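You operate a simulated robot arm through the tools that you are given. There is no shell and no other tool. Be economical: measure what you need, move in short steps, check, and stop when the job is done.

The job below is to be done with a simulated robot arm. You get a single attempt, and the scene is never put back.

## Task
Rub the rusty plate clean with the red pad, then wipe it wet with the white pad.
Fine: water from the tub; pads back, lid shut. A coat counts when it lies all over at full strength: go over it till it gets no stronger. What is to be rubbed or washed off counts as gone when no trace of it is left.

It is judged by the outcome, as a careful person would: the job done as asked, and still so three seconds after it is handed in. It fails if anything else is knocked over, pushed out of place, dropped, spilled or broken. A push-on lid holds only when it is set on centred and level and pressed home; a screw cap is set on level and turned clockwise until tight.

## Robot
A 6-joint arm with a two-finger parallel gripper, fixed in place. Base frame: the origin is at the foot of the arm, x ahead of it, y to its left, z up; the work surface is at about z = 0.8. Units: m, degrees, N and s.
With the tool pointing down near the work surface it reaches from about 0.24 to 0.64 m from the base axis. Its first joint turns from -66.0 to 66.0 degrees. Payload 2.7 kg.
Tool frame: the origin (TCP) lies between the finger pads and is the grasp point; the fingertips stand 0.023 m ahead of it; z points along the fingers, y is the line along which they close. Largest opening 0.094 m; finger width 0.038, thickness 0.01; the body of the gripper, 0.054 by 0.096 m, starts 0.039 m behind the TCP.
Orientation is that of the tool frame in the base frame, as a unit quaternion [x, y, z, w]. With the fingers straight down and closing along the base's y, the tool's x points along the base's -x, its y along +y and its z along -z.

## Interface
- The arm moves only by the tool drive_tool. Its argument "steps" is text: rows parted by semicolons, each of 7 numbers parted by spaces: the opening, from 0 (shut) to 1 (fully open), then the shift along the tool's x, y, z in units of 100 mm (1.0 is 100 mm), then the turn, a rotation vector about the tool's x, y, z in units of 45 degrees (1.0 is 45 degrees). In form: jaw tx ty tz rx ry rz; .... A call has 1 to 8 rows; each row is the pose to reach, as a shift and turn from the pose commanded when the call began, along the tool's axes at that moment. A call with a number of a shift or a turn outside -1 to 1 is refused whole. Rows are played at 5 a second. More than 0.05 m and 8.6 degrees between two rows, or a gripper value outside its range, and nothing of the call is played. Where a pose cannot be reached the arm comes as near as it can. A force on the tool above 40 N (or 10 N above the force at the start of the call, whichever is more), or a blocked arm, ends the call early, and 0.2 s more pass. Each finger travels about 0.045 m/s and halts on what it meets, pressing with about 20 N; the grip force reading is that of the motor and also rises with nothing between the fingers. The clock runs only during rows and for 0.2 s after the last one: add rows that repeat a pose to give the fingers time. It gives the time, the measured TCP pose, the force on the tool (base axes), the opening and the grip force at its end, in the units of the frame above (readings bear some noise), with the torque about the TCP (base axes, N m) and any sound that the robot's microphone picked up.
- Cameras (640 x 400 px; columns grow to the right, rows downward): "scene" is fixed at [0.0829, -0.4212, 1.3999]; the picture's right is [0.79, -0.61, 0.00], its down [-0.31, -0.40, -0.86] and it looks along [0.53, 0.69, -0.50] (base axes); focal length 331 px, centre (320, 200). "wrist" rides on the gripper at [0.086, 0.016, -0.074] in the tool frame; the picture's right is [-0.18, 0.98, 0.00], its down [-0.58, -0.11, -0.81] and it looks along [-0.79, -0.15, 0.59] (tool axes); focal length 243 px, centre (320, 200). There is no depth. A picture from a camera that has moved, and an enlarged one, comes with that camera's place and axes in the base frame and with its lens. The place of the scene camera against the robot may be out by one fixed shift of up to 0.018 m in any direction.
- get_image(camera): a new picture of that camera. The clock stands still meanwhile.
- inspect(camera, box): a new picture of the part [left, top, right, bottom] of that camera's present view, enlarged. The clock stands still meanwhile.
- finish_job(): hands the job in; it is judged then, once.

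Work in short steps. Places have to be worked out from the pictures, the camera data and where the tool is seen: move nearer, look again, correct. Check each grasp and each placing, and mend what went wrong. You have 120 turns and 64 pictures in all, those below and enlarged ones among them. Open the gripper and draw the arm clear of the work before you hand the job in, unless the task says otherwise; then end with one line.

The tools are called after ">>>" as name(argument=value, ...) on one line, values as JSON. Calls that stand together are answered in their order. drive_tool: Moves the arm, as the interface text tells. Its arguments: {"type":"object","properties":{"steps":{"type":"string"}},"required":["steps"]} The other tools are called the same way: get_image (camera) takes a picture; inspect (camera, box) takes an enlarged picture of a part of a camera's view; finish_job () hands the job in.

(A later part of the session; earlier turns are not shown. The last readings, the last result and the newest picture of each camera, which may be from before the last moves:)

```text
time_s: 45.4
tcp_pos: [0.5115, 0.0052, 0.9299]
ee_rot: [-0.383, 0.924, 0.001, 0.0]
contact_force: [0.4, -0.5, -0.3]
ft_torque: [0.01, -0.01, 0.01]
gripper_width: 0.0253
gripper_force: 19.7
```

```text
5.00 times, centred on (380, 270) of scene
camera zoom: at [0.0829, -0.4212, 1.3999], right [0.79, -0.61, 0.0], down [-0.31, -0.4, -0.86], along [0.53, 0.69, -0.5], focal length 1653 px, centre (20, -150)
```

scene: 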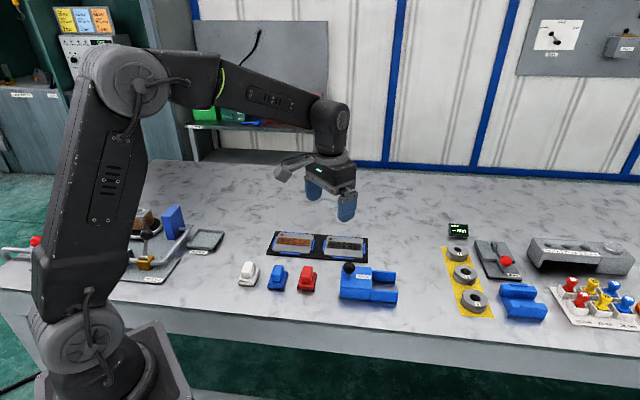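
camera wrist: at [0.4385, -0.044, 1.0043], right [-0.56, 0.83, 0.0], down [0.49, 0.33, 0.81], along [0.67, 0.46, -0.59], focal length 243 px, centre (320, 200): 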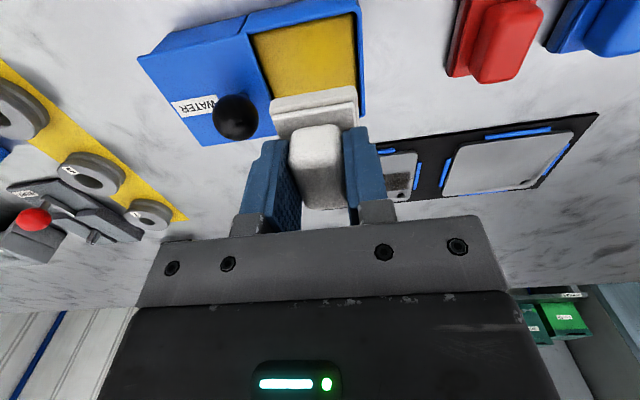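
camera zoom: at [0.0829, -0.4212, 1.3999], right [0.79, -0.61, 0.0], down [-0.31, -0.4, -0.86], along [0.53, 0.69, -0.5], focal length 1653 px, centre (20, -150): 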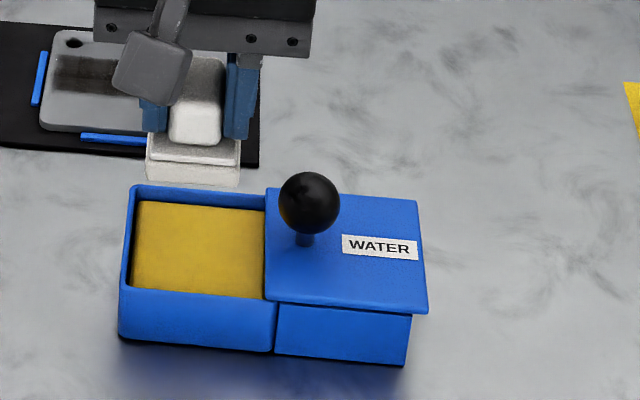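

I correct the pad's position over the opening (6 mm toward the base, 4 mm toward +d) and lower slowly.

>>> drive_tool(steps="0 0.055 -0.04 0 0 0 0; 0 0.055 -0.04 0.2 0 0 0; 0 0.055 -0.04 0.4 0 0 0; 0 0.055 -0.04 0.48 0 0 0; 0 0.055 -0.04 0.48 0 0 0")

>>> inspect(camera="scene", box=[330, 230, 430, 310])

>>> get_image(camera="wrist")

```text
time_s: 46.6
tcp_pos: [0.5089, -0.0003, 0.8818]
ee_rot: [-0.383, 0.924, 0.0, 0.001]
contact_force: [0.0, 1.5, 0.6]
ft_torque: [0.0, 0.02, -0.01]
gripper_width: 0.0255
gripper_force: 19.6
```

```text
5.00 times, centred on (380, 270) of scene
camera zoom: at [0.0829, -0.4212, 1.3999], right [0.79, -0.61, 0.0], down [-0.31, -0.4, -0.86], along [0.53, 0.69, -0.5], focal length 1653 px, centre (20, -150)
```

zoom: 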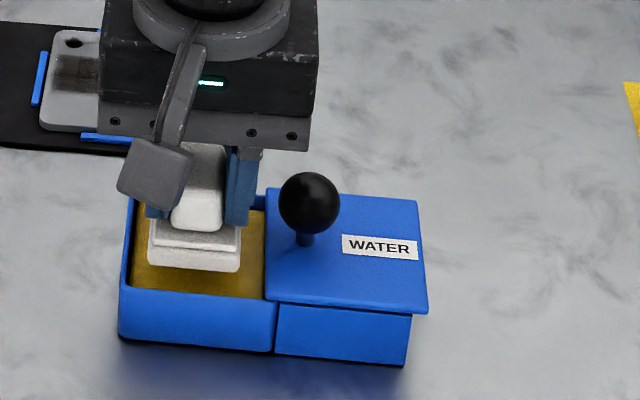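

```text
24 pictures are left
camera wrist: at [0.4373, -0.0502, 0.9564], right [-0.56, 0.83, 0.0], down [0.49, 0.33, 0.81], along [0.67, 0.46, -0.59], focal length 243 px, centre (320, 200)
```

wrist: 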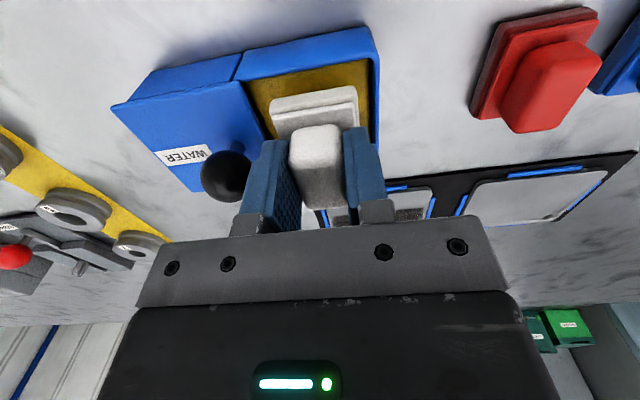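

Well placed. Lower in small steps onto the sponge.

>>> drive_tool(steps="0 0 0 0.03 0 0 0; 0 0 0 0.06 0 0 0; 0 0 0 0.09 0 0 0; 0 0 0 0.11 0 0 0; 0 0 0 0.11 0 0 0")

```text
time_s: 47.8
tcp_pos: [0.5101, -0.0008, 0.8732]
ee_rot: [-0.383, 0.924, 0.0, 0.0]
contact_force: [-0.1, -0.5, -0.4]
ft_torque: [0.01, 0.0, 0.0]
gripper_width: 0.0253
gripper_force: 20.2
```

>>> drive_tool(steps="0 0 0 0.02 0 0 0; 0 0 0 0.04 0 0 0; 0 0 0 0.06 0 0 0; 0 0 0 0.06 0 0 0")

```text
time_s: 48.8
tcp_pos: [0.5109, -0.0017, 0.8683]
ee_rot: [-0.382, 0.924, -0.001, 0.002]
contact_force: [-6.4, 1.5, 26.4]
ft_torque: [0.11, 0.14, 0.01]
gripper_width: 0.0257
gripper_force: 19.9
```

Pressing with 26 N onto the sponge. I hold it a while and press again to soak.

>>> drive_tool(steps="0 0 0 0 0 0 0; 0 0 0 0 0 0 0; 0 0 0 0 0 0 0; 0 0 0 0 0 0 0; 0 0 0 -0.03 0 0 0; 0 0 0 0 0 0 0; 0 0 0 0 0 0 0; 0 0 0 0 0 0 0")

>>> drive_tool(steps="0 0 0 -0.2 0 0 0; 0 0 0 -0.4 0 0 0; 0 0 0 -0.7 0 0 0; 0 0 0 -0.7 0 0 0")

>>> inspect(camera="scene", box=[330, 200, 450, 300])

```text
time_s: 50.6
tcp_pos: [0.5092, -0.002, 0.8678]
ee_rot: [-0.383, 0.924, 0.0, 0.002]
contact_force: [-1.1, 2.5, 27.2]
ft_torque: [0.15, 0.02, 0.01]
gripper_width: 0.0255
gripper_force: 19.7
```

```text
time_s: 51.6
tcp_pos: [0.5095, 0.0001, 0.9359]
ee_rot: [-0.383, 0.924, 0.0, -0.001]
contact_force: [-0.6, 0.1, -0.1]
ft_torque: [-0.03, -0.03, 0.03]
gripper_width: 0.0252
gripper_force: 20.1
```

```text
4.00 times, centred on (390, 250) of scene
camera zoom: at [0.0829, -0.4212, 1.3999], right [0.79, -0.61, 0.0], down [-0.31, -0.4, -0.86], along [0.53, 0.69, -0.5], focal length 1322 px, centre (40, 0)
```

zoom: 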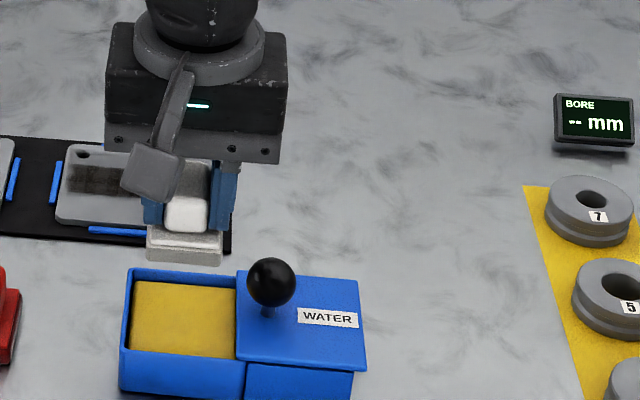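

Pad is soaked (presumably). I carry it to the plate, avoiding the other plate.

>>> drive_tool(steps="0 0 0.33 0 0 0 0; 0 0 0.66 0 0 0 0; 0 0 0.95 0 0 0 0; 0 0 0.95 0 0 0 0")

>>> drive_tool(steps="0 0 0.33 0 0 0 0; 0 0 0.66 0 0 0 0; 0 0 0.91 0 0 0 0; 0 -0.35 0.91 0 0 0 0; 0 -0.7 0.91 0 0 0 0; 0 -1 0.91 0 0 0 0; 0 -1 0.91 0 0 0 0")

>>> drive_tool(steps="0 -0.3 0 0 0 0 0; 0 -0.55 0 0.2 0 0 0; 0 -0.55 0 0.35 0 0 0; 0 -0.55 0 0.35 0 0 0")

>>> get_image(camera="wrist")

```text
time_s: 52.6
tcp_pos: [0.4429, 0.0661, 0.9355]
ee_rot: [-0.382, 0.924, 0.0, 0.0]
contact_force: [-0.2, 0.1, -0.6]
ft_torque: [-0.01, -0.02, -0.03]
gripper_width: 0.0255
gripper_force: 19.9
```

```text
time_s: 54.2
tcp_pos: [0.4504, 0.2018, 0.9366]
ee_rot: [-0.383, 0.924, 0.0, 0.0]
contact_force: [-0.3, 0.0, -0.8]
ft_torque: [-0.02, 0.01, 0.02]
gripper_width: 0.0256
gripper_force: 20.2
```

```text
time_s: 55.2
tcp_pos: [0.487, 0.2421, 0.9009]
ee_rot: [-0.382, 0.924, 0.0, 0.0]
contact_force: [0.9, 0.3, -1.1]
ft_torque: [0.01, 0.01, 0.03]
gripper_width: 0.0253
gripper_force: 20.9
```

```text
22 pictures are left
camera wrist: at [0.4153, 0.1909, 0.9747], right [-0.56, 0.83, 0.0], down [0.49, 0.33, 0.81], along [0.67, 0.46, -0.59], focal length 243 px, centre (320, 200)
```

wrist: 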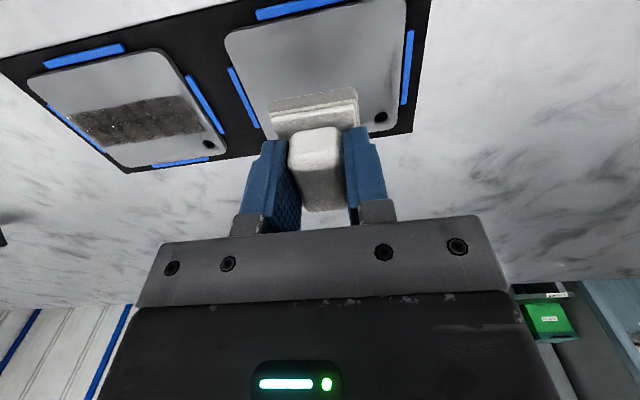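

Over the plate, no rust visible. Lower to contact.

>>> drive_tool(steps="0 0 0 0.2 0 0 0; 0 0 0 0.4 0 0 0; 0 0 0 0.48 0 0 0; 0 0 0 0.505 0 0 0; 0 0 0 0.525 0 0 0; 0 0 0 0.525 0 0 0")

```text
time_s: 56.6
tcp_pos: [0.4884, 0.2398, 0.8498]
ee_rot: [-0.383, 0.924, 0.001, 0.0]
contact_force: [0.3, -0.2, -0.2]
ft_torque: [-0.01, 0.01, -0.01]
gripper_width: 0.0255
gripper_force: 20.3
```

>>> drive_tool(steps="0 0 0 0.02 0 0 0; 0 0 0 0.035 0 0 0; 0 0 0 0.05 0 0 0; 0 0 0 0.05 0 0 0")

```text
time_s: 57.5
tcp_pos: [0.4895, 0.2412, 0.8475]
ee_rot: [-0.382, 0.924, 0.0, 0.002]
contact_force: [0.6, -0.6, 5.2]
ft_torque: [-0.08, 0.1, 0.04]
gripper_width: 0.0253
gripper_force: 19.5
stopped in row 4: the force on the tool passed its limit at 42 N (the readings are from after the stop); the commanded pose is now the measured one
```

Contact reached. Now wiping strokes with light pressure.

>>> drive_tool(steps="0 0 0.15 0.005 0 0 0; 0 0 0.32 0.005 0 0 0; 0 0 0.15 0.005 0 0 0; 0 0 0 0.005 0 0 0; 0 0 -0.15 0.005 0 0 0; 0 0 -0.32 0.005 0 0 0; 0 0 -0.15 0.005 0 0 0; 0 0 0 0.005 0 0 0")

>>> get_image(camera="wrist")

>>> inspect(camera="scene", box=[260, 210, 340, 260])

```text
time_s: 59.3
tcp_pos: [0.4905, 0.2399, 0.8476]
ee_rot: [-0.383, 0.924, -0.001, 0.002]
contact_force: [6.3, -5.7, 20.9]
ft_torque: [-0.2, -0.14, 0.01]
gripper_width: 0.0253
gripper_force: 19.8
```

```text
21 pictures are left
camera wrist: at [0.4167, 0.1909, 0.9212], right [-0.57, 0.82, 0.0], down [0.48, 0.33, 0.81], along [0.67, 0.46, -0.59], focal length 243 px, centre (320, 200)
```

wrist: 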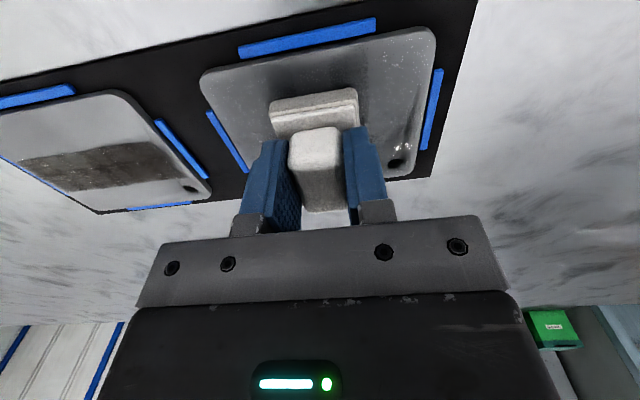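

```text
8.00 times, centred on (300, 235) of scene
camera zoom: at [0.0827, -0.4215, 1.3998], right [0.79, -0.61, 0.0], down [-0.31, -0.4, -0.86], along [0.53, 0.69, -0.5], focal length 2644 px, centre (480, -80)
```

zoom: 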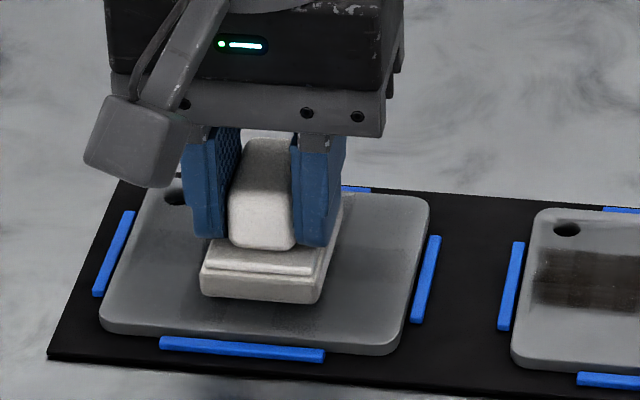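

Wet band shows darker with droplets. I now cover the near part, the centre, and the far part.

>>> drive_tool(steps="0 0.15 0 0 0 0 0; 0 0.15 0.17 0 0 0 0; 0 0.15 0.34 0 0 0 0; 0 0.15 0.17 0 0 0 0; 0 0.15 0 0 0 0 0; 0 0.15 -0.17 0 0 0 0; 0 0.15 -0.34 0 0 0 0; 0 0 -0.34 0 0 0 0")

>>> drive_tool(steps="0 -0.15 0 0 0 0 0; 0 -0.15 0.17 0 0 0 0; 0 -0.15 0.34 0 0 0 0; 0 -0.15 0.51 0 0 0 0; 0 -0.15 0.68 0 0 0 0; 0 -0.15 0.34 0 0 0 0; 0 -0.15 0 0 0 0 0; 0 0 0 0 0 0 0")

>>> drive_tool(steps="0 0 0.17 0 0 0 0; 0 0 0.34 0 0 0 0; 0 0 0.51 0 0 0 0; 0 0 0.68 0 0 0 0; 0 0.15 0.68 0 0 0 0; 0 0.15 0.34 0 0 0 0; 0 0.15 0 0 0 0 0; 0 0 0 0 0 0 0")

>>> drive_tool(steps="0 0 0.17 0 0 0 0; 0 0 0.34 0 0 0 0; 0 0 0.34 -0.2 0 0 0; 0 0.3 0.34 -0.5 0 0 0; 0 0.7 0.34 -0.5 0 0 0; 0 1 0.34 -0.5 0 0 0; 0 1 0.34 -0.5 0 0 0")

>>> get_image(camera="wrist")

>>> inspect(camera="scene", box=[260, 210, 340, 260])

```text
time_s: 61.1
tcp_pos: [0.5139, 0.2129, 0.8481]
ee_rot: [-0.383, 0.924, -0.001, 0.002]
contact_force: [-5.5, -8.6, 23.4]
ft_torque: [-0.16, 0.17, 0.05]
gripper_width: 0.0256
gripper_force: 20.8
```

```text
time_s: 62.9
tcp_pos: [0.5139, 0.2173, 0.847]
ee_rot: [-0.383, 0.924, 0.0, 0.004]
contact_force: [5.2, 5.5, 15.2]
ft_torque: [0.08, 0.03, -0.01]
gripper_width: 0.0252
gripper_force: 20.3
```

```text
time_s: 64.7
tcp_pos: [0.5138, 0.2135, 0.8475]
ee_rot: [-0.383, 0.924, -0.001, 0.001]
contact_force: [-5.3, -7.2, 21.9]
ft_torque: [-0.1, 0.14, 0.03]
gripper_width: 0.0256
gripper_force: 19.6
```

```text
time_s: 66.3
tcp_pos: [0.4178, 0.1684, 0.8966]
ee_rot: [-0.383, 0.924, 0.0, 0.002]
contact_force: [-0.3, 0.5, -1.0]
ft_torque: [0.04, -0.01, 0.0]
gripper_width: 0.0254
gripper_force: 20.0
```

```text
19 pictures are left
camera wrist: at [0.3449, 0.1193, 0.9704], right [-0.57, 0.82, 0.0], down [0.49, 0.33, 0.81], along [0.67, 0.46, -0.59], focal length 243 px, centre (320, 200)
```

wrist: 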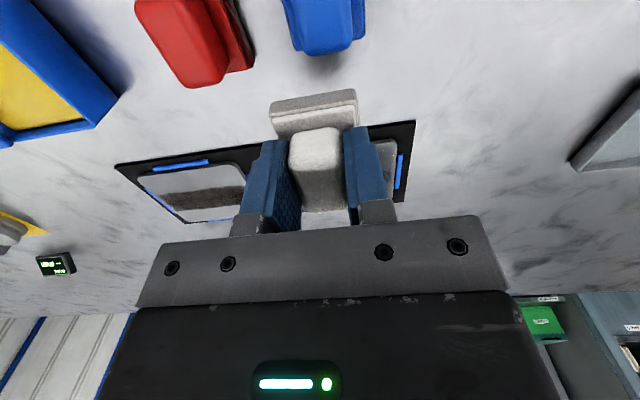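

```text
8.00 times, centred on (300, 235) of scene
camera zoom: at [0.0829, -0.4212, 1.3999], right [0.79, -0.61, 0.0], down [-0.31, -0.4, -0.86], along [0.53, 0.69, -0.5], focal length 2644 px, centre (480, -80)
```

zoom: 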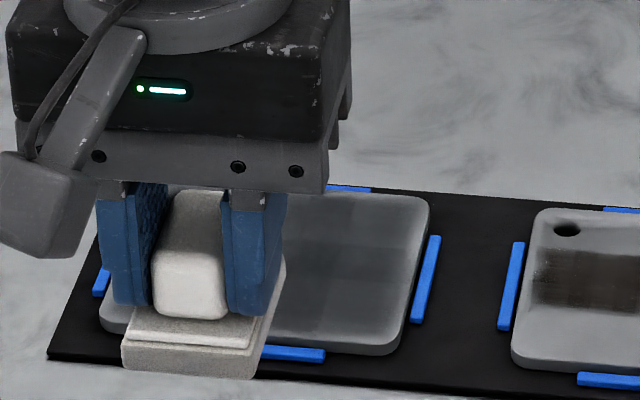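

The plate shows patches of differing darkness; I move aside to see it whole.

>>> drive_tool(steps="0 0.2 0.3 0 0 0 0; 0 0.3 0.6 -0.2 0 0 0; 0 0.3 0.9 -0.3 0 0 0; 0 0.3 0.9 -0.3 0 0 0")

>>> inspect(camera="scene", box=[260, 215, 340, 265])

```text
time_s: 67.3
tcp_pos: [0.3323, 0.2121, 0.9272]
ee_rot: [-0.382, 0.924, 0.0, 0.001]
contact_force: [-0.1, 0.2, -0.7]
ft_torque: [-0.04, 0.01, -0.01]
gripper_width: 0.0253
gripper_force: 20.4
```

```text
8.00 times, centred on (300, 240) of scene
camera zoom: at [0.0829, -0.4212, 1.3999], right [0.79, -0.61, 0.0], down [-0.31, -0.4, -0.86], along [0.53, 0.69, -0.5], focal length 2644 px, centre (480, -120)
```

zoom: 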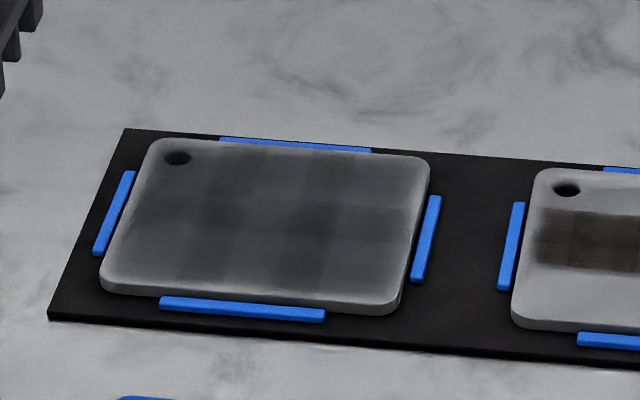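

Coverage is uneven; more passes needed, including at the edges. I go back down on the plate.

>>> drive_tool(steps="0 -0.3 -0.3 0 0 0 0; 0 -0.6 -0.6 0 0 0 0; 0 -0.95 -0.9 0 0 0 0; 0 -0.95 -0.9 0.3 0 0 0; 0 -0.95 -0.9 0.3 0 0 0")

>>> drive_tool(steps="0 -0.36 0 0.1 0 0 0; 0 -0.36 0 0.3 0 0 0; 0 -0.36 0 0.45 0 0 0; 0 -0.36 0 0.48 0 0 0; 0 -0.36 0 0.49 0 0 0; 0 -0.36 0 0.49 0 0 0")

```text
time_s: 68.5
tcp_pos: [0.4655, 0.2153, 0.8954]
ee_rot: [-0.383, 0.924, -0.001, 0.002]
contact_force: [0.1, -0.4, 0.8]
ft_torque: [-0.01, -0.02, 0.03]
gripper_width: 0.0251
gripper_force: 20.3
```

```text
time_s: 69.9
tcp_pos: [0.4906, 0.2413, 0.8483]
ee_rot: [-0.383, 0.924, 0.0, 0.003]
contact_force: [0.1, -0.3, 2.3]
ft_torque: [-0.05, 0.08, 0.01]
gripper_width: 0.0253
gripper_force: 20.0
```

Just touching; I press slightly more and raster far, middle, near.

>>> drive_tool(steps="0 -0.18 0 0.012 0 0 0; 0 -0.18 0.18 0.012 0 0 0; 0 -0.18 0.35 0.012 0 0 0; 0 -0.18 0.18 0.012 0 0 0; 0 -0.18 0 0.012 0 0 0; 0 -0.18 -0.18 0.012 0 0 0; 0 -0.18 -0.35 0.012 0 0 0; 0 0 -0.35 0.012 0 0 0")

>>> drive_tool(steps="0 0 0.17 0 0 0 0; 0 0 0.35 0 0 0 0; 0 0 0.52 0 0 0 0; 0 0 0.7 0 0 0 0; 0 0.18 0.7 0 0 0 0; 0 0.18 0.52 0 0 0 0; 0 0.18 0.35 0 0 0 0; 0 0.18 0.17 0 0 0 0")

>>> drive_tool(steps="0 0 -0.17 0 0 0 0; 0 0 0 0 0 0 0; 0 0 0.18 0 0 0 0; 0 0 0.35 0 0 0 0; 0 0 0.53 0 0 0 0; 0 -0.18 0.53 0 0 0 0; 0 -0.18 0.35 0 0 0 0; 0 -0.18 0.18 0 0 0 0")

>>> inspect(camera="scene", box=[260, 215, 340, 265])

```text
time_s: 71.7
tcp_pos: [0.5153, 0.2161, 0.8478]
ee_rot: [-0.383, 0.924, 0.0, 0.003]
contact_force: [5.5, 3.2, 11.7]
ft_torque: [-0.01, 0.08, 0.01]
gripper_width: 0.0253
gripper_force: 20.0
```

```text
time_s: 73.5
tcp_pos: [0.4904, 0.2159, 0.8478]
ee_rot: [-0.383, 0.924, 0.0, 0.001]
contact_force: [-6.9, 6.0, 22.2]
ft_torque: [0.17, 0.24, -0.03]
gripper_width: 0.0253
gripper_force: 19.9
```

```text
time_s: 75.3
tcp_pos: [0.4887, 0.2423, 0.848]
ee_rot: [-0.383, 0.924, 0.0, 0.003]
contact_force: [-6.8, 6.1, 22.3]
ft_torque: [0.2, 0.36, -0.05]
gripper_width: 0.0251
gripper_force: 20.0
```

```text
8.00 times, centred on (300, 240) of scene
camera zoom: at [0.0824, -0.4212, 1.3999], right [0.79, -0.61, 0.0], down [-0.31, -0.4, -0.86], along [0.53, 0.69, -0.5], focal length 2644 px, centre (480, -120)
```

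zoom: 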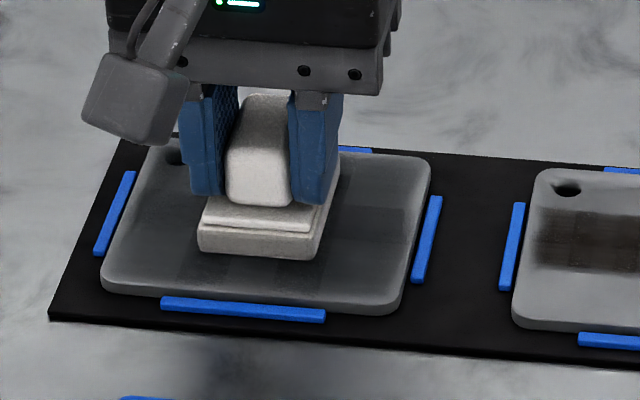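

It's getting darker; I continue with more full raster passes, slightly wider.

>>> drive_tool(steps="0 -0.2 0.19 0 0 0 0; 0 -0.2 0.38 0 0 0 0; 0 -0.2 0.19 0 0 0 0; 0 -0.2 0 0 0 0 0; 0 -0.2 -0.19 0 0 0 0; 0 -0.2 -0.38 0 0 0 0; 0 -0.1 -0.38 0 0 0 0; 0 0 -0.38 0 0 0 0")

>>> drive_tool(steps="0 0.2 0 0 0 0 0; 0 0.2 0.19 0 0 0 0; 0 0.2 0.38 0 0 0 0; 0 0.2 0.57 0 0 0 0; 0 0.2 0.76 0 0 0 0; 0 0.1 0.76 0 0 0 0; 0 0 0.76 0 0 0 0; 0 0 0.57 0 0 0 0")

>>> drive_tool(steps="0 0 -0.19 0 0 0 0; 0 0 -0.38 0 0 0 0; 0 0 -0.57 0 0 0 0; 0 -0.2 -0.57 0 0 0 0; 0 -0.2 -0.38 0 0 0 0; 0 -0.2 -0.19 0 0 0 0; 0 -0.2 0 0 0 0 0; 0 -0.2 0.19 0 0 0 0")

>>> drive_tool(steps="0 0.2 0 0 0 0 0; 0 0.4 0 0 0 0 0; 0 0.4 -0.19 0 0 0 0; 0 0.4 -0.38 0 0 0 0; 0 0.4 -0.57 0 0 0 0; 0 0.4 -0.76 0 0 0 0; 0 0.2 -0.57 0 0 0 0; 0 0.2 -0.38 0 0 0 0")

>>> drive_tool(steps="0 0 0 -0.3 0 0 0; 0 0.4 0 -0.5 0 0 0; 0 0.8 0.3 -0.5 0 0 0; 0 1 0.6 -0.6 0 0 0; 0 1 1 -0.6 0 0 0; 0 1 1 -0.6 0 0 0")

>>> inspect(camera="scene", box=[260, 215, 340, 265])

```text
time_s: 77.1
tcp_pos: [0.5182, 0.2133, 0.8474]
ee_rot: [-0.383, 0.924, 0.0, 0.004]
contact_force: [5.9, 5.7, 15.7]
ft_torque: [0.06, 0.09, -0.07]
gripper_width: 0.0253
gripper_force: 19.9
```

```text
time_s: 78.9
tcp_pos: [0.4768, 0.2571, 0.8482]
ee_rot: [-0.383, 0.924, 0.0, 0.004]
contact_force: [-5.4, 7.2, 20.9]
ft_torque: [0.09, 0.51, -0.16]
gripper_width: 0.0255
gripper_force: 20.4
```

```text
time_s: 80.7
tcp_pos: [0.4769, 0.2816, 0.8481]
ee_rot: [-0.383, 0.924, -0.001, 0.003]
contact_force: [5.4, -4.7, 20.5]
ft_torque: [-0.14, -0.43, -0.03]
gripper_width: 0.0256
gripper_force: 19.9
```

```text
time_s: 82.5
tcp_pos: [0.4911, 0.241, 0.8485]
ee_rot: [-0.383, 0.924, 0.0, 0.004]
contact_force: [7.0, -6.1, 22.0]
ft_torque: [-0.36, 0.03, 0.14]
gripper_width: 0.0257
gripper_force: 19.7
```

```text
time_s: 83.9
tcp_pos: [0.3485, 0.2408, 0.9051]
ee_rot: [-0.383, 0.924, 0.0, 0.003]
contact_force: [0.3, -0.3, -0.6]
ft_torque: [0.03, 0.02, 0.01]
gripper_width: 0.0254
gripper_force: 20.3
```

```text
8.00 times, centred on (300, 240) of scene
camera zoom: at [0.0829, -0.4212, 1.3999], right [0.79, -0.61, 0.0], down [-0.31, -0.4, -0.86], along [0.53, 0.69, -0.5], focal length 2644 px, centre (480, -120)
```

zoom: 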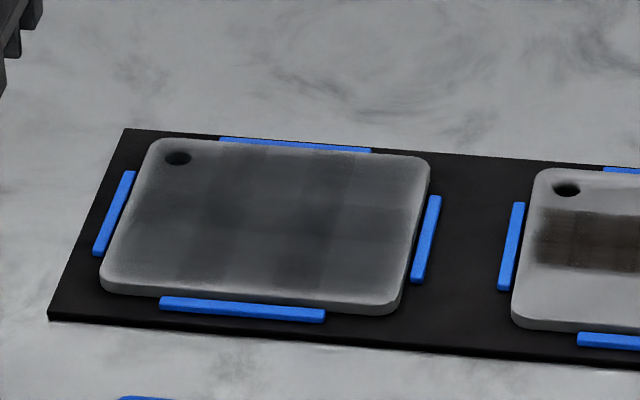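

Coverage still uneven and seems not to have grown much; the pad may be running dry. I re-wet it at the tub.

>>> drive_tool(steps="0 0.3 0 -0.3 0 0 0; 0 0.57 0 -0.3 0 0 0; 0 0.57 -0.33 -0.3 0 0 0; 0 0.57 -0.66 -0.3 0 0 0; 0 0.57 -0.95 -0.3 0 0 0")

>>> drive_tool(steps="0 0 -0.33 0 0 0 0; 0 0 -0.66 0 0 0 0; 0 0 -0.95 0 0 0 0")

>>> drive_tool(steps="0 0 -0.33 0 0 0 0; 0 0 -0.66 0 0 0 0; 0 0 -0.95 0 0 0 0; 0 0 -0.95 0 0 0 0; 0 0 -0.95 0 0 0 0")

```text
time_s: 85.1
tcp_pos: [0.3751, 0.1338, 0.9366]
ee_rot: [-0.383, 0.924, 0.0, 0.001]
contact_force: [0.4, -0.3, -0.9]
ft_torque: [0.04, 0.03, 0.01]
gripper_width: 0.0255
gripper_force: 19.7
```

```text
time_s: 85.9
tcp_pos: [0.4427, 0.0666, 0.9375]
ee_rot: [-0.382, 0.924, 0.0, 0.002]
contact_force: [-1.0, -0.4, -0.2]
ft_torque: [-0.01, 0.02, -0.01]
gripper_width: 0.0252
gripper_force: 20.2
```

```text
time_s: 87.1
tcp_pos: [0.5099, 0.0001, 0.9375]
ee_rot: [-0.383, 0.924, -0.001, 0.001]
contact_force: [0.0, -0.6, -1.2]
ft_torque: [-0.01, 0.01, -0.02]
gripper_width: 0.0255
gripper_force: 20.2
```

At the tub. Lower onto the sponge again.

>>> drive_tool(steps="0 0 0 0.3 0 0 0; 0 0 0 0.55 0 0 0; 0 0 0 0.64 0 0 0; 0 0 0 0.67 0 0 0; 0 0 0 0.69 0 0 0; 0 0 0 0.69 0 0 0")

```text
time_s: 88.5
tcp_pos: [0.509, -0.0002, 0.8673]
ee_rot: [-0.383, 0.924, 0.0, 0.001]
contact_force: [-0.7, -0.8, 3.7]
ft_torque: [-0.08, 0.12, 0.01]
gripper_width: 0.0254
gripper_force: 20.0
```

>>> drive_tool(steps="0 0 0 0.012 0 0 0; 0 0 0 0.018 0 0 0; 0 0 0 0.018 0 0 0; 0 0 0 0.018 0 0 0; 0 0 0 0.018 0 0 0; 0 0 0 0.018 0 0 0; 0 0 0 0.018 0 0 0; 0 0 0 0.018 0 0 0")

>>> drive_tool(steps="0 0 0 0 0 0 0; 0 0 0 0 0 0 0; 0 0 0 0 0 0 0; 0 0 0 0 0 0 0; 0 0 0 0 0 0 0; 0 0 0 0 0 0 0; 0 0 0 0 0 0 0")

>>> drive_tool(steps="0 0 0 -0.2 0 0 0; 0 0 0 -0.4 0 0 0; 0 0 0 -0.7 0 0 0; 0 0 0.33 -0.7 0 0 0; 0 0 0.66 -0.7 0 0 0; 0 0 0.95 -0.7 0 0 0; 0 0 0.95 -0.7 0 0 0")

>>> drive_tool(steps="0 0 0.33 0 0 0 0; 0 0 0.66 0 0 0 0; 0 0 0.91 0 0 0 0; 0 -0.35 0.91 0 0 0 0; 0 -0.7 0.91 0 0 0 0; 0 -1 0.91 0 0 0 0; 0 -1 0.91 0 0 0 0")

```text
time_s: 90.3
tcp_pos: [0.5108, -0.0002, 0.8689]
ee_rot: [-0.383, 0.924, -0.001, 0.004]
contact_force: [-2.7, -2.4, 30.2]
ft_torque: [-0.18, 0.34, 0.01]
gripper_width: 0.0253
gripper_force: 20.0
```

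```text
time_s: 91.9
tcp_pos: [0.5099, 0.0001, 0.8674]
ee_rot: [-0.383, 0.924, -0.001, 0.003]
contact_force: [1.7, -0.7, 26.4]
ft_torque: [-0.01, 0.14, 0.0]
gripper_width: 0.0252
gripper_force: 20.3
```

```text
time_s: 93.5
tcp_pos: [0.4431, 0.0672, 0.9345]
ee_rot: [-0.382, 0.924, 0.0, 0.002]
contact_force: [0.1, -0.1, -0.1]
ft_torque: [0.01, 0.02, -0.01]
gripper_width: 0.0254
gripper_force: 19.9
```

```text
time_s: 95.1
tcp_pos: [0.4491, 0.2011, 0.9348]
ee_rot: [-0.383, 0.924, 0.0, 0.001]
contact_force: [0.0, -0.4, -1.1]
ft_torque: [-0.05, 0.0, 0.0]
gripper_width: 0.0257
gripper_force: 20.6
```

Re-wetted. Back to the plate centre and down.

>>> drive_tool(steps="0 -0.3 0 0.1 0 0 0; 0 -0.57 0 0.4 0 0 0; 0 -0.57 0 0.7 0 0 0; 0 -0.57 0 0.82 0 0 0; 0 -0.57 0 0.85 0 0 0; 0 -0.57 0 0.865 0 0 0; 0 -0.57 0 0.865 0 0 0")

```text
time_s: 96.7
tcp_pos: [0.4889, 0.241, 0.8487]
ee_rot: [-0.382, 0.924, 0.0, 0.002]
contact_force: [0.3, 0.1, -1.0]
ft_torque: [-0.03, 0.01, 0.0]
gripper_width: 0.0253
gripper_force: 19.7
```

>>> drive_tool(steps="0 0 0 0.008 0 0 0; 0 0 0 0.016 0 0 0; 0 0 0 0.016 0 0 0")

```text
time_s: 97.5
tcp_pos: [0.488, 0.2428, 0.847]
ee_rot: [-0.383, 0.924, 0.0, 0.002]
contact_force: [-2.8, -1.2, 4.8]
ft_torque: [-0.07, 0.14, 0.02]
gripper_width: 0.0255
gripper_force: 20.1
```

Contact; press 0.7 mm more and raster: near, far, middle.

>>> drive_tool(steps="0 0.2 0.19 0.007 0 0 0; 0 0.2 0.38 0.007 0 0 0; 0 0.2 0.19 0.007 0 0 0; 0 0.2 0 0.007 0 0 0; 0 0.2 -0.19 0.007 0 0 0; 0 0.2 -0.38 0.007 0 0 0; 0 0.1 -0.38 0.007 0 0 0; 0 0 -0.38 0.007 0 0 0")

>>> drive_tool(steps="0 -0.2 0 0 0 0 0; 0 -0.2 0.19 0 0 0 0; 0 -0.2 0.38 0 0 0 0; 0 -0.2 0.57 0 0 0 0; 0 -0.2 0.76 0 0 0 0; 0 -0.1 0.76 0 0 0 0; 0 0 0.76 0 0 0 0; 0 0 0.57 0 0 0 0")

>>> drive_tool(steps="0 0 -0.19 0 0 0 0; 0 0 -0.38 0 0 0 0; 0 0 -0.57 0 0 0 0; 0 0.2 -0.57 0 0 0 0; 0 0.2 -0.38 0 0 0 0; 0 0.2 -0.19 0 0 0 0; 0 0.2 0 0 0 0 0; 0 0.2 0.19 0 0 0 0")

>>> drive_tool(steps="0 -0.2 0 0 0 0 0; 0 -0.4 0 0 0 0 0; 0 -0.4 -0.19 0 0 0 0; 0 -0.4 -0.38 0 0 0 0; 0 -0.4 -0.57 0 0 0 0; 0 -0.4 -0.76 0 0 0 0; 0 -0.2 -0.57 0 0 0 0; 0 -0.2 -0.38 0 0 0 0")

>>> drive_tool(steps="0 0 0 -0.3 0 0 0; 0 0.4 0 -0.5 0 0 0; 0 0.8 0.3 -0.5 0 0 0; 0 1 0.6 -0.6 0 0 0; 0 1 1 -0.6 0 0 0; 0 1 1 -0.6 0 0 0")

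>>> inspect(camera="scene", box=[260, 215, 340, 265])

```text
time_s: 99.3
tcp_pos: [0.5159, 0.214, 0.8485]
ee_rot: [-0.383, 0.924, -0.001, 0.002]
contact_force: [-3.9, -8.1, 18.6]
ft_torque: [-0.22, 0.15, 0.07]
gripper_width: 0.0257
gripper_force: 19.3
```

```text
time_s: 101.1
tcp_pos: [0.4748, 0.2558, 0.8476]
ee_rot: [-0.384, 0.923, 0.0, 0.0]
contact_force: [-5.9, 5.8, 19.4]
ft_torque: [0.24, 0.15, 0.0]
gripper_width: 0.0253
gripper_force: 19.7
```

```text
time_s: 102.9
tcp_pos: [0.4486, 0.2552, 0.8478]
ee_rot: [-0.383, 0.924, 0.0, 0.003]
contact_force: [5.8, -4.9, 17.8]
ft_torque: [-0.06, -0.28, -0.08]
gripper_width: 0.0256
gripper_force: 20.2
```

```text
time_s: 104.7
tcp_pos: [0.4886, 0.2393, 0.8474]
ee_rot: [-0.383, 0.924, -0.001, 0.002]
contact_force: [5.5, -6.2, 17.6]
ft_torque: [-0.18, -0.06, 0.05]
gripper_width: 0.0254
gripper_force: 20.5
```

```text
time_s: 106.1
tcp_pos: [0.3473, 0.2406, 0.9065]
ee_rot: [-0.383, 0.924, 0.001, 0.002]
contact_force: [0.2, -0.4, -0.4]
ft_torque: [0.04, -0.03, -0.02]
gripper_width: 0.0251
gripper_force: 20.0
```

```text
8.00 times, centred on (300, 240) of scene
camera zoom: at [0.0829, -0.4212, 1.3999], right [0.79, -0.61, 0.0], down [-0.31, -0.4, -0.86], along [0.53, 0.69, -0.5], focal length 2644 px, centre (480, -120)
```

zoom: 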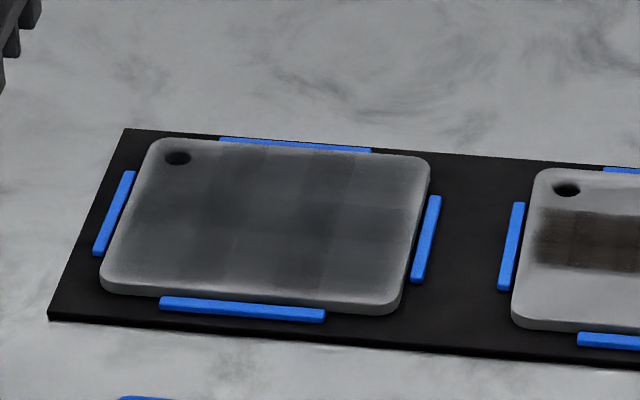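

More even now; the right end and edges are lighter. I go back for strokes concentrated at the ends.

>>> drive_tool(steps="0 0 -0.4 0 0 0 0; 0 -0.3 -0.7 0 0 0 0; 0 -0.7 -1 0 0 0 0; 0 -1 -1 0.2 0 0 0; 0 -1 -1 0.5 0 0 0; 0 -1 -1 0.58 0 0 0; 0 -1 -1 0.595 0 0 0; 0 -1 -1 0.595 0 0 0")

```text
time_s: 107.9
tcp_pos: [0.4905, 0.2427, 0.8478]
ee_rot: [-0.383, 0.924, -0.001, 0.002]
contact_force: [-1.7, -0.1, 2.5]
ft_torque: [-0.02, 0.11, 0.0]
gripper_width: 0.0253
gripper_force: 19.9
```

>>> drive_tool(steps="0 -0.2 -0.15 0.01 0 0 0; 0 -0.2 -0.38 0.01 0 0 0; 0 -0.2 -0.2 0.01 0 0 0; 0 -0.2 -0.38 0.01 0 0 0; 0 0 -0.38 0.01 0 0 0; 0 0 -0.2 0.01 0 0 0; 0 0.2 -0.2 0.01 0 0 0; 0 0.2 -0.38 0.01 0 0 0")

>>> drive_tool(steps="0 0 0.18 0 0 0 0; 0 0 0 0 0 0 0; 0 -0.2 0 0 0 0 0; 0 -0.4 0 0 0 0 0; 0 -0.4 0.18 0 0 0 0; 0 -0.4 0.38 0 0 0 0; 0 -0.4 0.57 0 0 0 0; 0 -0.4 0.76 0 0 0 0")

>>> drive_tool(steps="0 0 -0.18 0 0 0 0; 0 0 0 0 0 0 0; 0 0.2 0 0 0 0 0; 0 0.4 0 0 0 0 0; 0 0.4 -0.18 0 0 0 0; 0 0.4 0 0 0 0 0; 0 0.4 -0.38 0 0 0 0; 0 0.2 -0.38 0 0 0 0")

>>> drive_tool(steps="0 0 0 -0.3 0 0 0; 0 0.4 0 -0.5 0 0 0; 0 0.8 0.3 -0.5 0 0 0; 0 1 0.6 -0.6 0 0 0; 0 1 1 -0.6 0 0 0; 0 1 1 -0.6 0 0 0")

>>> inspect(camera="scene", box=[260, 215, 340, 265])

```text
time_s: 109.7
tcp_pos: [0.5012, 0.2013, 0.8471]
ee_rot: [-0.384, 0.923, 0.001, 0.002]
contact_force: [-7.2, 9.1, 24.1]
ft_torque: [0.27, 0.26, -0.06]
gripper_width: 0.0256
gripper_force: 20.2
```

```text
time_s: 111.5
tcp_pos: [0.4764, 0.2831, 0.8479]
ee_rot: [-0.383, 0.924, 0.0, 0.004]
contact_force: [6.8, -6.2, 20.7]
ft_torque: [-0.15, -0.38, -0.06]
gripper_width: 0.0254
gripper_force: 20.1
```

```text
time_s: 113.3
tcp_pos: [0.4886, 0.241, 0.8479]
ee_rot: [-0.383, 0.924, -0.001, 0.001]
contact_force: [-8.6, -10.0, 27.3]
ft_torque: [-0.16, 0.16, 0.07]
gripper_width: 0.0253
gripper_force: 20.4
```

```text
time_s: 114.7
tcp_pos: [0.3457, 0.2418, 0.9063]
ee_rot: [-0.383, 0.924, -0.001, 0.002]
contact_force: [-0.4, 0.2, 0.8]
ft_torque: [0.01, -0.02, -0.01]
gripper_width: 0.0254
gripper_force: 20.6
```

```text
8.00 times, centred on (300, 240) of scene
camera zoom: at [0.0829, -0.4212, 1.3999], right [0.79, -0.61, 0.0], down [-0.31, -0.4, -0.86], along [0.53, 0.69, -0.5], focal length 2644 px, centre (480, -120)
```

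zoom: 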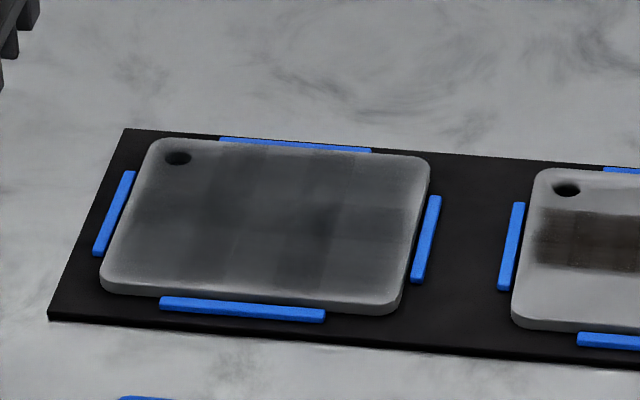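

Hard to judge from here; I use the wrist camera from above the plate.

>>> drive_tool(steps="0 0 -0.4 -0.2 0 0 0; 0 -0.3 -0.7 -0.4 0 0 0; 0 -0.7 -0.95 -0.5 0 0 0; 0 -1 -1 -0.55 0 0 0; 0 -1 -1 -0.55 0 0 0; 0 -1 -1 -0.55 0 0 0")

>>> inspect(camera="wrist", box=[220, 0, 420, 125])

```text
time_s: 116.1
tcp_pos: [0.4905, 0.2428, 0.9603]
ee_rot: [-0.383, 0.924, -0.001, 0.001]
contact_force: [0.8, -0.6, -0.7]
ft_torque: [-0.03, 0.01, 0.01]
gripper_width: 0.0255
gripper_force: 20.1
```

```text
3.20 times, centred on (320, 62) of wrist
camera zoom: at [0.4164, 0.193, 1.0349], right [-0.57, 0.82, 0.0], down [0.49, 0.33, 0.81], along [0.67, 0.46, -0.59], focal length 776 px, centre (320, 640)
```

zoom: 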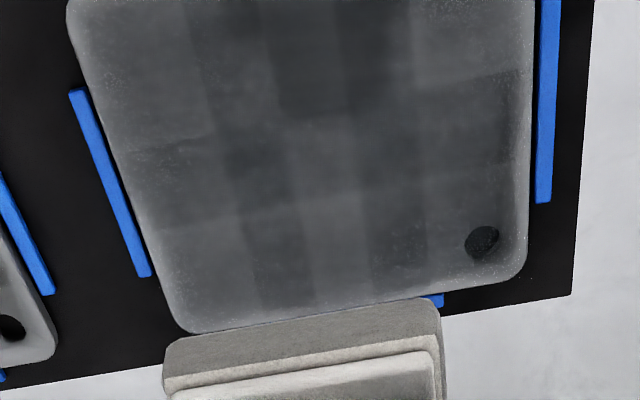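

The wet coat is still uneven tile by tile; I re-wet the pad and go over it more densely.

>>> drive_tool(steps="0 0.3 -0.3 0 0 0 0; 0 0.6 -0.6 0 0 0 0; 0 0.8 -0.93 0 0 0 0; 0 0.8 -0.93 0 0 0 0")

>>> drive_tool(steps="0 0.3 -0.3 0 0 0 0; 0 0.6 -0.6 0 0 0 0; 0 0.78 -0.925 0 0 0 0; 0 0.78 -0.925 0 0 0 0; 0 0.78 -0.925 0.25 0 0 0; 0 0.78 -0.925 0.25 0 0 0")

```text
time_s: 117.1
tcp_pos: [0.4979, 0.1199, 0.9615]
ee_rot: [-0.383, 0.924, 0.0, 0.002]
contact_force: [-0.1, -0.3, -1.0]
ft_torque: [-0.02, 0.01, 0.02]
gripper_width: 0.0252
gripper_force: 20.2
```

```text
time_s: 118.5
tcp_pos: [0.5088, -0.0028, 0.9359]
ee_rot: [-0.383, 0.924, 0.0, 0.002]
contact_force: [-1.0, -1.1, -0.3]
ft_torque: [0.01, -0.01, 0.02]
gripper_width: 0.0256
gripper_force: 20.1
```

>>> drive_tool(steps="0 -0.02 0.015 0.3 0 0 0; 0 -0.02 0.015 0.55 0 0 0; 0 -0.02 0.015 0.65 0 0 0; 0 -0.02 0.015 0.675 0 0 0; 0 -0.02 0.015 0.69 0 0 0; 0 -0.02 0.015 0.7 0 0 0; 0 -0.02 0.015 0.7 0 0 0; 0 -0.02 0.015 0.7 0 0 0")

```text
time_s: 120.3
tcp_pos: [0.5094, 0.0002, 0.8672]
ee_rot: [-0.383, 0.924, 0.0, 0.003]
contact_force: [-10.2, -1.7, 31.7]
ft_torque: [-0.08, 0.48, 0.07]
gripper_width: 0.0254
gripper_force: 20.2
```

Pressed at 32 N; hold, then lift and return.

>>> drive_tool(steps="0 0 0 0 0 0 0; 0 0 0 0 0 0 0; 0 0 0 0 0 0 0; 0 0 0 0 0 0 0; 0 0 0 0 0 0 0; 0 0 0 -0.3 0 0 0; 0 0 0 -0.6 0 0 0; 0 0 0 -0.9 0 0 0")

>>> drive_tool(steps="0 -0.3 0.3 0 0 0 0; 0 -0.6 0.6 0 0 0 0; 0 -0.79 0.93 0 0 0 0; 0 -0.79 0.93 0 0 0 0")

>>> drive_tool(steps="0 -0.3 0.3 0 0 0 0; 0 -0.6 0.6 0 0 0 0; 0 -0.79 0.93 0.2 0 0 0; 0 -0.79 0.93 0.6 0 0 0; 0 -0.79 0.93 0.95 0 0 0; 0 -0.79 0.93 1 0 0 0; 0 -0.79 0.93 1 0 0 0")

```text
time_s: 122.1
tcp_pos: [0.5081, 0.0002, 0.9562]
ee_rot: [-0.383, 0.924, 0.001, 0.001]
contact_force: [-0.5, 0.0, 0.3]
ft_torque: [0.0, -0.02, 0.04]
gripper_width: 0.0253
gripper_force: 20.0
```

```text
time_s: 123.1
tcp_pos: [0.4994, 0.1231, 0.9558]
ee_rot: [-0.383, 0.924, -0.001, 0.001]
contact_force: [-0.3, 0.2, -1.1]
ft_torque: [-0.02, -0.04, 0.02]
gripper_width: 0.0255
gripper_force: 20.5
```

```text
time_s: 124.7
tcp_pos: [0.4898, 0.2456, 0.8565]
ee_rot: [-0.383, 0.924, 0.0, 0.002]
contact_force: [1.1, 0.3, 0.0]
ft_torque: [0.02, 0.01, 0.0]
gripper_width: 0.0255
gripper_force: 20.1
```

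Lower to contact, correcting 3.5 mm.

>>> drive_tool(steps="0 0.035 0 0.05 0 0 0; 0 0.035 0 0.075 0 0 0; 0 0.035 0 0.09 0 0 0; 0 0.035 0 0.097 0 0 0; 0 0.035 0 0.097 0 0 0")

```text
time_s: 125.9
tcp_pos: [0.4872, 0.242, 0.8476]
ee_rot: [-0.383, 0.924, 0.0, 0.002]
contact_force: [-4.6, -4.2, 17.9]
ft_torque: [-0.18, 0.34, 0.04]
gripper_width: 0.0254
gripper_force: 19.9
```

18 N. Dense raster over the whole plate.

>>> drive_tool(steps="0 -0.2 0.19 0 0 0 0; 0 -0.2 0.38 0 0 0 0; 0 -0.2 0.19 0 0 0 0; 0 -0.2 0 0 0 0 0; 0 -0.2 -0.19 0 0 0 0; 0 -0.2 -0.38 0 0 0 0; 0 -0.2 -0.19 0 0 0 0; 0 -0.2 0 0 0 0 0")

>>> drive_tool(steps="0 0 0.19 0 0 0 0; 0 0 0.38 0 0 0 0; 0 0.2 0.38 0 0 0 0; 0 0.2 0.19 0 0 0 0; 0 0.2 0 0 0 0 0; 0 0.2 -0.19 0 0 0 0; 0 0.2 -0.38 0 0 0 0; 0 0.4 -0.38 0 0 0 0")

>>> drive_tool(steps="0 0 0.19 0 0 0 0; 0 0 0.38 0 0 0 0; 0 0 0.57 0 0 0 0; 0 0 0.76 0 0 0 0; 0 0 0.57 0 0 0 0; 0 0 0.38 0 0 0 0; 0 0 0.19 0 0 0 0; 0 0 0 0 0 0 0")

>>> drive_tool(steps="0 0 0.38 0 0 0 0; 0 0 0.76 0 0 0 0; 0 -0.2 0.76 0 0 0 0; 0 -0.2 0.38 0 0 0 0; 0 -0.2 0 0 0 0 0; 0 -0.4 0 0 0 0 0; 0 -0.4 0.38 0 0 0 0; 0 -0.4 0.76 0 0 0 0")

>>> drive_tool(steps="0 0 -0.38 0 0 0 0; 0 0 -0.76 0 0 0 0; 0 0.2 -0.76 0 0 0 0; 0 0.2 -0.38 0 0 0 0; 0 0.2 0 0 0 0 0; 0 0.4 0 0 0 0 0; 0 0.4 -0.38 0 0 0 0; 0 0.2 -0.38 0 0 0 0")

>>> drive_tool(steps="0 0 0 -0.4 0 0 0; 0 0 0 -0.8 0 0 0; 0 0 0 -1 0 0 0; 0 0 0 -1 0 0 0")

>>> inspect(camera="wrist", box=[220, 0, 420, 125])

```text
time_s: 127.7
tcp_pos: [0.5021, 0.2541, 0.8483]
ee_rot: [-0.382, 0.924, -0.001, 0.003]
contact_force: [5.7, -5.7, 18.1]
ft_torque: [-0.2, -0.05, 0.05]
gripper_width: 0.0255
gripper_force: 20.1
```

```text
time_s: 129.5
tcp_pos: [0.5011, 0.2003, 0.8476]
ee_rot: [-0.383, 0.924, -0.001, 0.006]
contact_force: [7.9, 4.8, 19.0]
ft_torque: [-0.01, -0.05, 0.05]
gripper_width: 0.0254
gripper_force: 20.3
```

```text
time_s: 131.3
tcp_pos: [0.4981, 0.1994, 0.8481]
ee_rot: [-0.383, 0.924, 0.001, 0.002]
contact_force: [-6.2, 5.6, 21.2]
ft_torque: [0.31, 0.23, -0.02]
gripper_width: 0.0256
gripper_force: 19.9
```

```text
time_s: 133.1
tcp_pos: [0.4741, 0.2834, 0.8483]
ee_rot: [-0.383, 0.924, 0.0, 0.002]
contact_force: [5.0, -3.8, 12.1]
ft_torque: [-0.13, -0.35, -0.03]
gripper_width: 0.0251
gripper_force: 20.3
```

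```text
time_s: 134.9
tcp_pos: [0.4849, 0.2407, 0.8477]
ee_rot: [-0.383, 0.924, -0.001, -0.001]
contact_force: [-5.9, -8.1, 20.8]
ft_torque: [-0.05, 0.03, 0.0]
gripper_width: 0.0253
gripper_force: 20.2
```

```text
time_s: 135.9
tcp_pos: [0.4852, 0.2414, 0.9464]
ee_rot: [-0.382, 0.924, 0.0, 0.001]
contact_force: [-0.4, -0.3, -1.0]
ft_torque: [0.0, 0.01, 0.0]
gripper_width: 0.0256
gripper_force: 20.0
```

```text
3.20 times, centred on (320, 62) of wrist
camera zoom: at [0.413, 0.1918, 1.0204], right [-0.57, 0.82, 0.0], down [0.49, 0.33, 0.81], along [0.67, 0.46, -0.59], focal length 776 px, centre (320, 640)
```

zoom: 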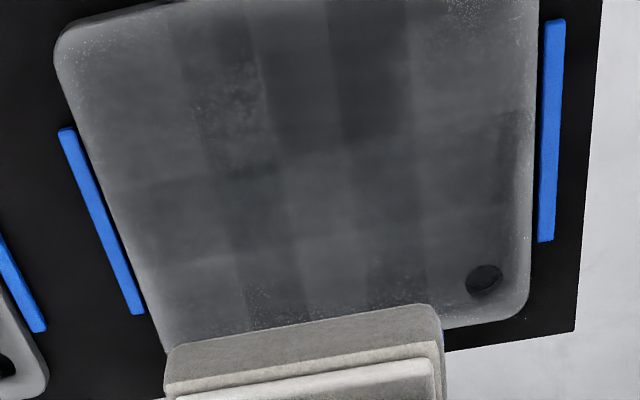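

All areas have been covered and the same tiles look darker each time. To test saturation I do one more raster and compare from the same pose.

>>> drive_tool(steps="0 0 0 0.4 0 0 0; 0 0 0 0.8 0 0 0; 0 0 0 0.97 0 0 0; 0 0 0 0.99 0 0 0; 0 0 0 1 0 0 0; 0 0 0 1 0 0 0")

>>> drive_tool(steps="0 -0.2 0.19 0 0 0 0; 0 -0.2 0.38 0 0 0 0; 0 0 0.38 0 0 0 0; 0 0.2 0.38 0 0 0 0; 0 0.2 0.19 0 0 0 0; 0 0.2 0 0 0 0 0; 0 0 0 0 0 0 0; 0 -0.2 0 0 0 0 0")

>>> drive_tool(steps="0 0 -0.19 0 0 0 0; 0 0 -0.38 0 0 0 0; 0 0.2 -0.38 0 0 0 0; 0 0.4 -0.38 0 0 0 0; 0 0.4 -0.19 0 0 0 0; 0 0.4 0 0 0 0 0; 0 0.4 0.19 0 0 0 0; 0 0.4 0.38 0 0 0 0")

>>> drive_tool(steps="0 -0.2 0 0 0 0 0; 0 -0.2 -0.38 0 0 0 0; 0 -0.2 -0.76 0 0 0 0; 0 -0.4 -0.76 0 0 0 0; 0 -0.4 -0.57 0 0 0 0; 0 -0.4 -0.38 0 0 0 0; 0 -0.4 -0.19 0 0 0 0; 0 -0.4 0 0 0 0 0")

>>> drive_tool(steps="0 0.2 -0.19 0 0 0 0; 0 0.2 -0.38 0 0 0 0; 0 0.2 -0.38 -0.4 0 0 0; 0 0.2 -0.38 -0.8 0 0 0; 0 0.2 -0.38 -1 0 0 0; 0 0.2 -0.38 -1 0 0 0; 0 0.2 -0.38 -1 0 0 0")

>>> inspect(camera="wrist", box=[220, 0, 420, 125])

```text
time_s: 137.3
tcp_pos: [0.4858, 0.2417, 0.8484]
ee_rot: [-0.383, 0.924, 0.0, 0.002]
contact_force: [-3.6, -2.3, 14.9]
ft_torque: [-0.17, 0.28, -0.02]
gripper_width: 0.0253
gripper_force: 19.5
```

```text
time_s: 139.1
tcp_pos: [0.5013, 0.2553, 0.848]
ee_rot: [-0.382, 0.924, 0.0, 0.001]
contact_force: [-6.2, -8.1, 22.7]
ft_torque: [-0.25, 0.17, 0.02]
gripper_width: 0.0255
gripper_force: 19.8
```

```text
time_s: 140.9
tcp_pos: [0.4469, 0.2538, 0.8472]
ee_rot: [-0.383, 0.924, 0.0, 0.003]
contact_force: [6.1, -4.5, 22.0]
ft_torque: [0.08, -0.24, -0.13]
gripper_width: 0.0256
gripper_force: 19.9
```

```text
time_s: 142.7
tcp_pos: [0.4738, 0.2828, 0.847]
ee_rot: [-0.382, 0.924, 0.0, 0.003]
contact_force: [6.0, -5.6, 19.5]
ft_torque: [-0.17, -0.44, -0.1]
gripper_width: 0.0255
gripper_force: 19.7
```

```text
time_s: 144.3
tcp_pos: [0.487, 0.242, 0.9454]
ee_rot: [-0.382, 0.924, 0.0, 0.001]
contact_force: [-0.7, 0.0, -1.1]
ft_torque: [0.01, 0.01, 0.02]
gripper_width: 0.0255
gripper_force: 20.0
```

```text
3.20 times, centred on (320, 62) of wrist
camera zoom: at [0.414, 0.1929, 1.0204], right [-0.57, 0.82, 0.0], down [0.49, 0.33, 0.81], along [0.67, 0.46, -0.59], focal length 776 px, centre (320, 640)
```

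zoom: 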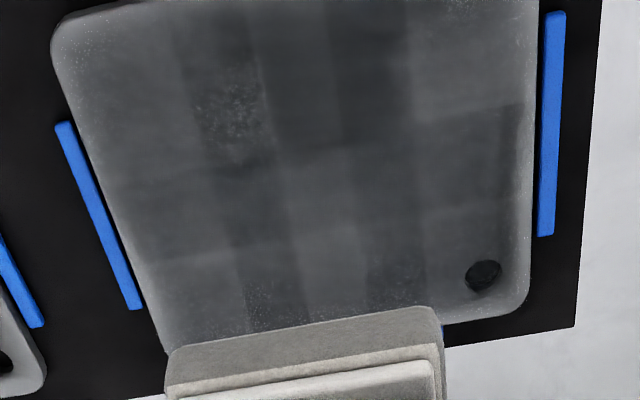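

Slight growth still; outer tiles are lighter. I re-wet and concentrate on the corners/ends.

>>> drive_tool(steps="0 0.3 -0.3 0 0 0 0; 0 0.6 -0.6 0 0 0 0; 0 0.79 -0.93 0 0 0 0; 0 0.79 -0.93 0 0 0 0")

>>> drive_tool(steps="0 0.3 -0.3 0 0 0 0; 0 0.6 -0.6 0 0 0 0; 0 0.79 -0.93 0 0 0 0; 0 0.79 -0.93 0 0 0 0; 0 0.79 -0.93 0.1 0 0 0; 0 0.79 -0.93 0.1 0 0 0")

```text
time_s: 145.3
tcp_pos: [0.4981, 0.1202, 0.9473]
ee_rot: [-0.384, 0.923, 0.0, 0.002]
contact_force: [-0.1, 0.5, 0.1]
ft_torque: [-0.01, -0.03, 0.03]
gripper_width: 0.0252
gripper_force: 20.0
```

```text
time_s: 146.7
tcp_pos: [0.5064, -0.0012, 0.936]
ee_rot: [-0.382, 0.924, 0.0, 0.002]
contact_force: [0.2, 0.5, 1.0]
ft_torque: [0.01, -0.01, -0.03]
gripper_width: 0.0253
gripper_force: 20.4
```

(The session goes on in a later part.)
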